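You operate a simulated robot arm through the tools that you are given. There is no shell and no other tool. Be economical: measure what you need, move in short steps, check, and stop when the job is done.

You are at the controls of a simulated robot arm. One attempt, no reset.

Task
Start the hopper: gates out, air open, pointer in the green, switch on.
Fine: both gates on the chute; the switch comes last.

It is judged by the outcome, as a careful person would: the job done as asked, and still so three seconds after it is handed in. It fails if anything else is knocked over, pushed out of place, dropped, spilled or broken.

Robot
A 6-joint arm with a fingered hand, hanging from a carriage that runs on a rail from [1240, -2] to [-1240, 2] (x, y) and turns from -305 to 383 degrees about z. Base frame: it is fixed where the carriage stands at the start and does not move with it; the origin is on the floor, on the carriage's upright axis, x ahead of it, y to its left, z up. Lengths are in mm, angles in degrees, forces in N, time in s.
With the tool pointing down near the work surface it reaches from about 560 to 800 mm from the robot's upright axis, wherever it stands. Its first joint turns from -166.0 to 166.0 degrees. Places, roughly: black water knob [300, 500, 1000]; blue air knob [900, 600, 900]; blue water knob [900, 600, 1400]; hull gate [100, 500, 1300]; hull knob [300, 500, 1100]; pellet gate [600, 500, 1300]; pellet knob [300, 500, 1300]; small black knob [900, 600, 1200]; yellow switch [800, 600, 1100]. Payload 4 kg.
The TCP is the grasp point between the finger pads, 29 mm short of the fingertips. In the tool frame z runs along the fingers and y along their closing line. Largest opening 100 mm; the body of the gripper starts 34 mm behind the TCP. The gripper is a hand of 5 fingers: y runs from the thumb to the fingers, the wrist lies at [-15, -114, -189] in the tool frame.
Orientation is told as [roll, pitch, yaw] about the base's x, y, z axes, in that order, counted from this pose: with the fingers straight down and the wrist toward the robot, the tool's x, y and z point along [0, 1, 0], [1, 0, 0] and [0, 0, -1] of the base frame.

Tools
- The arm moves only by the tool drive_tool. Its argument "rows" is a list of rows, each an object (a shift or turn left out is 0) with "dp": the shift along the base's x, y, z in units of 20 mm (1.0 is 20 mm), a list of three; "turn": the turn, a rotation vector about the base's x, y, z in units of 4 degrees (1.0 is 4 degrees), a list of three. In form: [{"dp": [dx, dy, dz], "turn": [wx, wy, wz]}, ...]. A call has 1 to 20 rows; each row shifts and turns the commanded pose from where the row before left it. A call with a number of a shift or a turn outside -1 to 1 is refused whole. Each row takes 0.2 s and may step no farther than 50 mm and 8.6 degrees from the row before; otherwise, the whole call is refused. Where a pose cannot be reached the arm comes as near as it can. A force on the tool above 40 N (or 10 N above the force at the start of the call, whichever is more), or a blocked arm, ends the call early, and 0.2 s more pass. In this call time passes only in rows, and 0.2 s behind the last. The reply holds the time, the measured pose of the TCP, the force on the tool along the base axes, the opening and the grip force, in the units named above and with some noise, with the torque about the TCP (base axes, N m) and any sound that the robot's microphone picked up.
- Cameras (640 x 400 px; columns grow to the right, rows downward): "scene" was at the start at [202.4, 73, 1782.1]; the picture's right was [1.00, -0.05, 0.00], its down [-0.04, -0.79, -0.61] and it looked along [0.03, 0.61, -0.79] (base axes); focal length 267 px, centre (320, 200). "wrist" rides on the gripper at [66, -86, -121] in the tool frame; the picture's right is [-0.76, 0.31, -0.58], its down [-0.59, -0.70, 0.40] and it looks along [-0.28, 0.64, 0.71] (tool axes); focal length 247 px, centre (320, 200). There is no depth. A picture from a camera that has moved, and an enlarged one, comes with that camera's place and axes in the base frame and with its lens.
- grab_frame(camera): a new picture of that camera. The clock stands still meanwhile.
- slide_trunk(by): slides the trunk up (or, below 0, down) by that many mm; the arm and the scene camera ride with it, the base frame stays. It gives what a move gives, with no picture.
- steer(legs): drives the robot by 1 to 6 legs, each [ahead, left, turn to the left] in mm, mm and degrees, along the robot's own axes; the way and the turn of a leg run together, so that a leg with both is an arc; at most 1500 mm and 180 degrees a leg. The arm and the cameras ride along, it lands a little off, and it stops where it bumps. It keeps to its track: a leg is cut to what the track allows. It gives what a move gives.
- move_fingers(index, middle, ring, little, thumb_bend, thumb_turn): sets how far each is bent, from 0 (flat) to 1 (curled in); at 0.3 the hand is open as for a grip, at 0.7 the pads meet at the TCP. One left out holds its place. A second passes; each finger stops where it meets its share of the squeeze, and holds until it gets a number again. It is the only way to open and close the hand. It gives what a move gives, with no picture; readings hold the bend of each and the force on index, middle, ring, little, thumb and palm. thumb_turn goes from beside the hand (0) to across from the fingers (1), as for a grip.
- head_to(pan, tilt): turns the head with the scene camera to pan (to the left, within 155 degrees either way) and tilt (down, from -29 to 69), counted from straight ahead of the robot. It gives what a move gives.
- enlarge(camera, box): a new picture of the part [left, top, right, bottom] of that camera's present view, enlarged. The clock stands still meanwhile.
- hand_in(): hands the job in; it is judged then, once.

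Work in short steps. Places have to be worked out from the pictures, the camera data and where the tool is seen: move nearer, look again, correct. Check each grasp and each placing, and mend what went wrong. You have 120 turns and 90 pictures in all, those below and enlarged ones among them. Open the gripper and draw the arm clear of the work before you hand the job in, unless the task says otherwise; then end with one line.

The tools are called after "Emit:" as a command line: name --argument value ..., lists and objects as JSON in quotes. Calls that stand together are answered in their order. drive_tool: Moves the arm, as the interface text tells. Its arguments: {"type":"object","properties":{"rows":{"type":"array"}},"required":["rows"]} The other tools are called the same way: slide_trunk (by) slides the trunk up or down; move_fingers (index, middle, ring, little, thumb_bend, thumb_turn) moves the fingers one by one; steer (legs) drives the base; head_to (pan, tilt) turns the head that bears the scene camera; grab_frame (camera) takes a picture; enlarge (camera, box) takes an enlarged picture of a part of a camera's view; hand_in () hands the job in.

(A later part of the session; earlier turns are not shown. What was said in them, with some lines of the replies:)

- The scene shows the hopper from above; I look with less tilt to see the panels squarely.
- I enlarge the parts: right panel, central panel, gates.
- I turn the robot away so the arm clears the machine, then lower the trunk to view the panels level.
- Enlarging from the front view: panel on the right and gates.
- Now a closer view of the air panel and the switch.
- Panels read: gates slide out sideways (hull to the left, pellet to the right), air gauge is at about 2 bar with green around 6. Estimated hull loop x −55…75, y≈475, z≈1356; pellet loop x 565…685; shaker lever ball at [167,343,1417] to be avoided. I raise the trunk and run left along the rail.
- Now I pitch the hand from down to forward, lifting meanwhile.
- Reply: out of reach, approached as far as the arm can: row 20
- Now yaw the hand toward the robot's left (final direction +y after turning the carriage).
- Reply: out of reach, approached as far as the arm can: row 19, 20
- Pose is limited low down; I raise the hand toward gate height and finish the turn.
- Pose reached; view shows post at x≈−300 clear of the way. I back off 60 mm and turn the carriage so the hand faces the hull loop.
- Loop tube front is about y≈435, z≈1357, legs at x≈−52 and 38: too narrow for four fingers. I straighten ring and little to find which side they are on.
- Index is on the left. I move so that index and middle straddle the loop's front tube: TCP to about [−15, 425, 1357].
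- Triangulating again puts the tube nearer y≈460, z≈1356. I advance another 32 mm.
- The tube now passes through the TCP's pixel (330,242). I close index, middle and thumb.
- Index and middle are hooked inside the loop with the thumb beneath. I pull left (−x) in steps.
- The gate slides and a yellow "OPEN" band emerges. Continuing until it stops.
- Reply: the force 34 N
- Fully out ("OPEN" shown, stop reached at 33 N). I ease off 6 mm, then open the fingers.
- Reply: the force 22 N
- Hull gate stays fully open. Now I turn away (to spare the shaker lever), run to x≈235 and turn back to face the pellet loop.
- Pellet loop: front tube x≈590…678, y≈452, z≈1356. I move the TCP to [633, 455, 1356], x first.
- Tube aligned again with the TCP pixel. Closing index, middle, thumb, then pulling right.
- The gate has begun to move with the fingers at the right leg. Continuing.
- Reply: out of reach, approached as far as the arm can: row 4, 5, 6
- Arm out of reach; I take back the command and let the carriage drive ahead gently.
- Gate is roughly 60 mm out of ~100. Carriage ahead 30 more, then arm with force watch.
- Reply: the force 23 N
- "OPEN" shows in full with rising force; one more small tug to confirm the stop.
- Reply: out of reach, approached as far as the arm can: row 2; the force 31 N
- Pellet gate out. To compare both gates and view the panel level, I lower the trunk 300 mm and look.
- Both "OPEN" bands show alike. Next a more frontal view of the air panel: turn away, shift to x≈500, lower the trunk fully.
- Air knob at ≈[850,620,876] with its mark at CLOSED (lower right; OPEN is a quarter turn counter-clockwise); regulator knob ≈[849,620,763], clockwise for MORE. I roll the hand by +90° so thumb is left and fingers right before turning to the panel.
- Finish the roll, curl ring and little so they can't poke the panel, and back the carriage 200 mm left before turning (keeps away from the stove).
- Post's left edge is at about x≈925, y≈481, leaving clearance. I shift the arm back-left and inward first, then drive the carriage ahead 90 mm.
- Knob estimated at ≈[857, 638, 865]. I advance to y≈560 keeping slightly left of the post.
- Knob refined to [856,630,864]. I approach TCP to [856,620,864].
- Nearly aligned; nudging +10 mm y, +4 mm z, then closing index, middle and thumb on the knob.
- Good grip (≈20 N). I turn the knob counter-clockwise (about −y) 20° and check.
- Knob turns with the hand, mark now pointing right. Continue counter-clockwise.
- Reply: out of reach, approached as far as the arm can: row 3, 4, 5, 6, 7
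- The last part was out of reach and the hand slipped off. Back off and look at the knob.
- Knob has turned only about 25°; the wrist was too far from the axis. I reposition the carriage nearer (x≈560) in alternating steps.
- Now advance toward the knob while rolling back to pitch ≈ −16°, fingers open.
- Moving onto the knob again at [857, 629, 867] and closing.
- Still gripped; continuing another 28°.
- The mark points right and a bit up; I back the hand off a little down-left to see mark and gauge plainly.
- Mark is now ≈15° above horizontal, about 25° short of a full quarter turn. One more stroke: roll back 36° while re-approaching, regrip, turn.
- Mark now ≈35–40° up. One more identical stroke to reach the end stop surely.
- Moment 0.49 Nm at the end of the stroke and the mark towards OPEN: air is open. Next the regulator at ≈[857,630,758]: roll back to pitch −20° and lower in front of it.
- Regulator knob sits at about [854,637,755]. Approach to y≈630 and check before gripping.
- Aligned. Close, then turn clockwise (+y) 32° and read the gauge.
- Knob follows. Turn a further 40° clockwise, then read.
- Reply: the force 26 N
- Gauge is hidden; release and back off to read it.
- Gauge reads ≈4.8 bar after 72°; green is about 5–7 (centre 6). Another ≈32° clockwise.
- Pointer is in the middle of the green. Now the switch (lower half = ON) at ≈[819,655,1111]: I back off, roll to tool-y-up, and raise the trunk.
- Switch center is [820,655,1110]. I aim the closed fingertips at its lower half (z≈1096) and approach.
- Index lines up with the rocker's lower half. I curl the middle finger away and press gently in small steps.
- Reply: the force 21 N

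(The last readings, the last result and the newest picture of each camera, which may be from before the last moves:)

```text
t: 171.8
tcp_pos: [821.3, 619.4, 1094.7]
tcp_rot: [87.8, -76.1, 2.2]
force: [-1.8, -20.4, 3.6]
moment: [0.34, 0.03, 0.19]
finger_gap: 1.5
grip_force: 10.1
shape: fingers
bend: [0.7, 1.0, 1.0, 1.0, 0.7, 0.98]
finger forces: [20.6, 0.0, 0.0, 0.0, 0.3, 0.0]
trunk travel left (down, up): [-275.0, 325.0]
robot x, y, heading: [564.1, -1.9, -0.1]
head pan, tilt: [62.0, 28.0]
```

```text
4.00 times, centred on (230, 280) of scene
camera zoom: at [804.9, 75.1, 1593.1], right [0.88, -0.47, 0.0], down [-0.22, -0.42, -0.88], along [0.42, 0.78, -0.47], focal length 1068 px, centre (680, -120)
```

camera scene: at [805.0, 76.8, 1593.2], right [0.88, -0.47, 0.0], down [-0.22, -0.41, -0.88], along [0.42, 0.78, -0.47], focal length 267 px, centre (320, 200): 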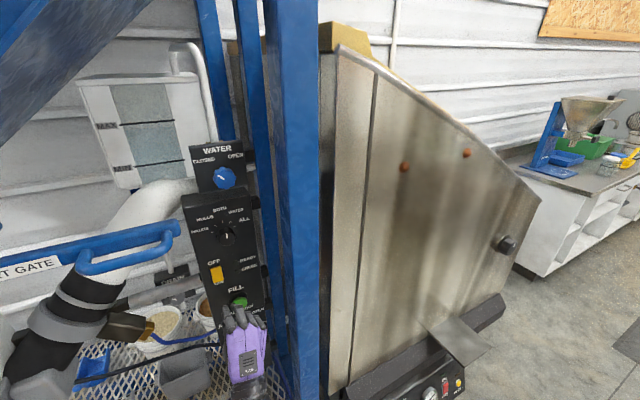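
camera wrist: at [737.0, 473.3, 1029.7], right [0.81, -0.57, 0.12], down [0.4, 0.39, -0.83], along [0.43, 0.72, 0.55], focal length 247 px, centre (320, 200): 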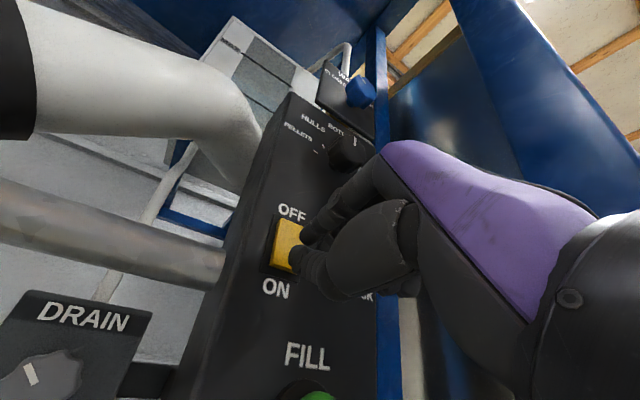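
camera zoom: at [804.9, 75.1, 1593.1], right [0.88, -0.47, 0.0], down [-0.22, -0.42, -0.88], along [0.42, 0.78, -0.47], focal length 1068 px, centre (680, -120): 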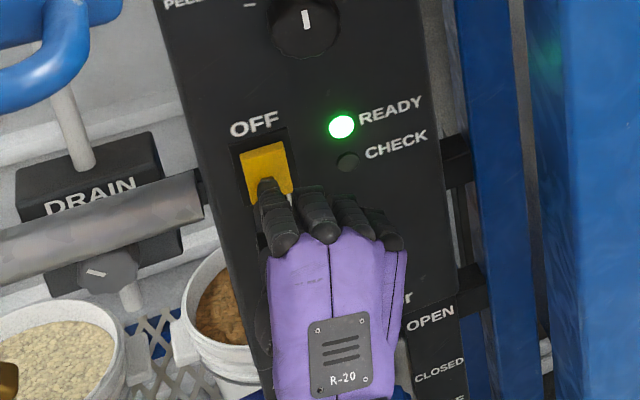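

The READY lamp is green: the switch is on and all conditions are met. I back away straight, then clear the machine.

Emit:
drive_tool --rows '[{"dp": [0, -0.7, 0]}, {"dp": [0, -1, 0]}, {"dp": [0, -1, 0]}, {"dp": [0, -1, 0]}, {"dp": [0, -1, 0]}, {"dp": [0, -1, 0]}, {"dp": [0, -1, 0]}, {"dp": [0, -1, 0]}, {"dp": [0, -1, 0]}]'

Emit:
steer --legs '[[0, 0, -35]]'

Emit:
move_fingers --index 0.3 --middle 0.3 --ring 0.3 --little 0.3 --thumb_bend 0.3

Emit:
head_to --pan 120 --tilt 28

Emit:
grab_frame --camera "scene"

```text
t: 173.8
tcp_pos: [819.7, 448.8, 1095.5]
tcp_rot: [87.2, -75.9, 2.9]
force: [0.6, 0.2, -0.2]
moment: [-0.03, 0.0, 0.0]
finger_gap: 1.3
grip_force: 0.1
shape: fingers
bend: [0.7, 1.0, 1.0, 1.0, 0.7, 0.98]
finger forces: [0.1, 0.0, 0.0, 0.0, 0.1, 0.0]
trunk travel left (down, up): [-275.0, 325.0]
robot x, y, heading: [563.5, -0.1, -0.3]
head pan, tilt: [62.0, 28.0]
```

```text
t: 175.9
tcp_pos: [1031.7, 221.1, 1095.3]
tcp_rot: [87.2, -76.1, -32.0]
force: [0.2, 0.3, 0.3]
moment: [-0.02, -0.03, 0.0]
finger_gap: 1.7
grip_force: 0.1
shape: fingers
bend: [0.7, 1.0, 1.0, 1.0, 0.7, 0.98]
finger forces: [0.1, 0.1, 0.0, 0.0, 0.1, 0.1]
trunk travel left (down, up): [-275.0, 325.0]
robot x, y, heading: [560.8, -7.3, -35.3]
head pan, tilt: [62.0, 28.0]
```

```text
t: 176.9
tcp_pos: [1030.8, 221.3, 1095.2]
tcp_rot: [87.2, -76.0, -32.1]
force: [0.4, 0.5, -0.4]
moment: [0.01, 0.01, 0.01]
finger_gap: 98.4
grip_force: 0.0
shape: fingers
bend: [0.3, 0.3, 0.3, 0.3, 0.3, 0.98]
finger forces: [0.1, 0.1, 0.1, 0.1, 0.0, 0.0]
trunk travel left (down, up): [-275.0, 325.0]
robot x, y, heading: [564.2, 2.9, -35.0]
head pan, tilt: [62.0, 28.0]
```

```text
t: 178.2
tcp_pos: [1031.0, 221.5, 1095.1]
tcp_rot: [87.2, -76.0, -32.1]
force: [-0.1, 0.1, 0.4]
moment: [0.01, 0.02, -0.04]
finger_gap: 98.4
grip_force: 0.1
shape: fingers
bend: [0.3, 0.3, 0.3, 0.3, 0.3, 0.98]
finger forces: [0.0, 0.0, 0.0, 0.1, 0.0, 0.0]
trunk travel left (down, up): [-275.0, 325.0]
robot x, y, heading: [562.0, -0.1, -35.5]
head pan, tilt: [120.0, 28.0]
```

```text
9 pictures are left
camera scene: at [733.5, -27.0, 1593.2], right [1.0, -0.09, 0.0], down [-0.04, -0.47, -0.88], along [0.08, 0.88, -0.47], focal length 267 px, centre (320, 200)
```

scene: 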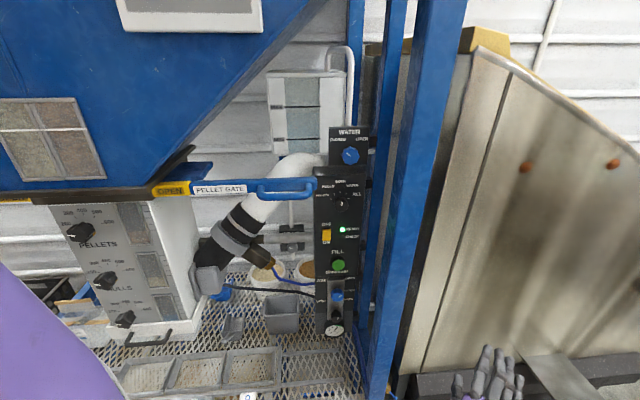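

Checking the panel close-up, then turning the arm further clear.

Emit:
enlarge --camera "scene" --box '[300, 210, 380, 350]'

Emit:
enlarge --camera "scene" --box '[310, 275, 360, 345]'

Emit:
steer --legs '[[0, 0, -25]]'

```text
2.86 times, centred on (340, 280) of scene
camera zoom: at [733.5, -27.0, 1593.2], right [1.0, -0.09, 0.0], down [-0.04, -0.47, -0.88], along [0.08, 0.88, -0.47], focal length 763 px, centre (263, -29)
```

zoom: 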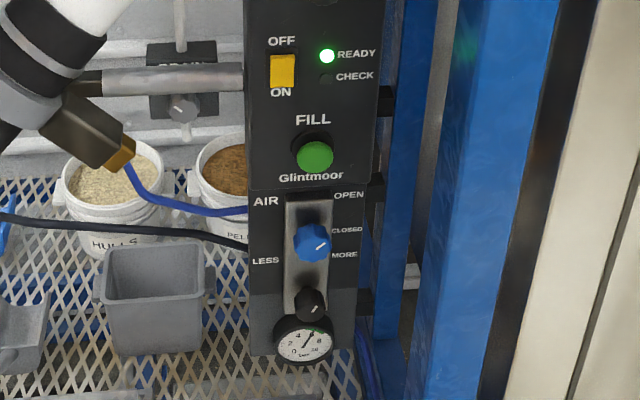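

```text
5.71 times, centred on (335, 310) of scene
camera zoom: at [733.5, -27.0, 1593.2], right [1.0, -0.09, 0.0], down [-0.04, -0.47, -0.88], along [0.08, 0.88, -0.47], focal length 1526 px, centre (234, -429)
```

zoom: 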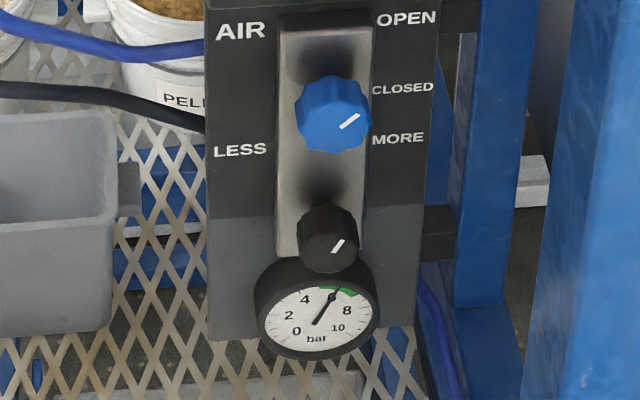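

```text
t: 179.8
tcp_pos: [1081.3, 0.4, 1095.7]
tcp_rot: [87.2, -76.0, -57.3]
force: [1.4, -0.2, 0.8]
moment: [0.0, -0.03, -0.03]
finger_gap: 98.3
grip_force: 0.1
shape: fingers
bend: [0.3, 0.3, 0.3, 0.3, 0.3, 0.98]
finger forces: [0.1, 0.0, 0.0, 0.0, 0.0, 0.0]
trunk travel left (down, up): [-275.0, 325.0]
robot x, y, heading: [561.5, 0.1, -60.6]
head pan, tilt: [120.0, 28.0]
```

Pointer in the green, air open, READY lit, gates out, arm clear, hand open: handing in.

Emit:
hand_in

```text
The job is handed in.
```

The hopper is running: both gates are out, the air is open, the pointer is in the green at about 6 bar, and the switch went on last, which lit the green READY lamp.
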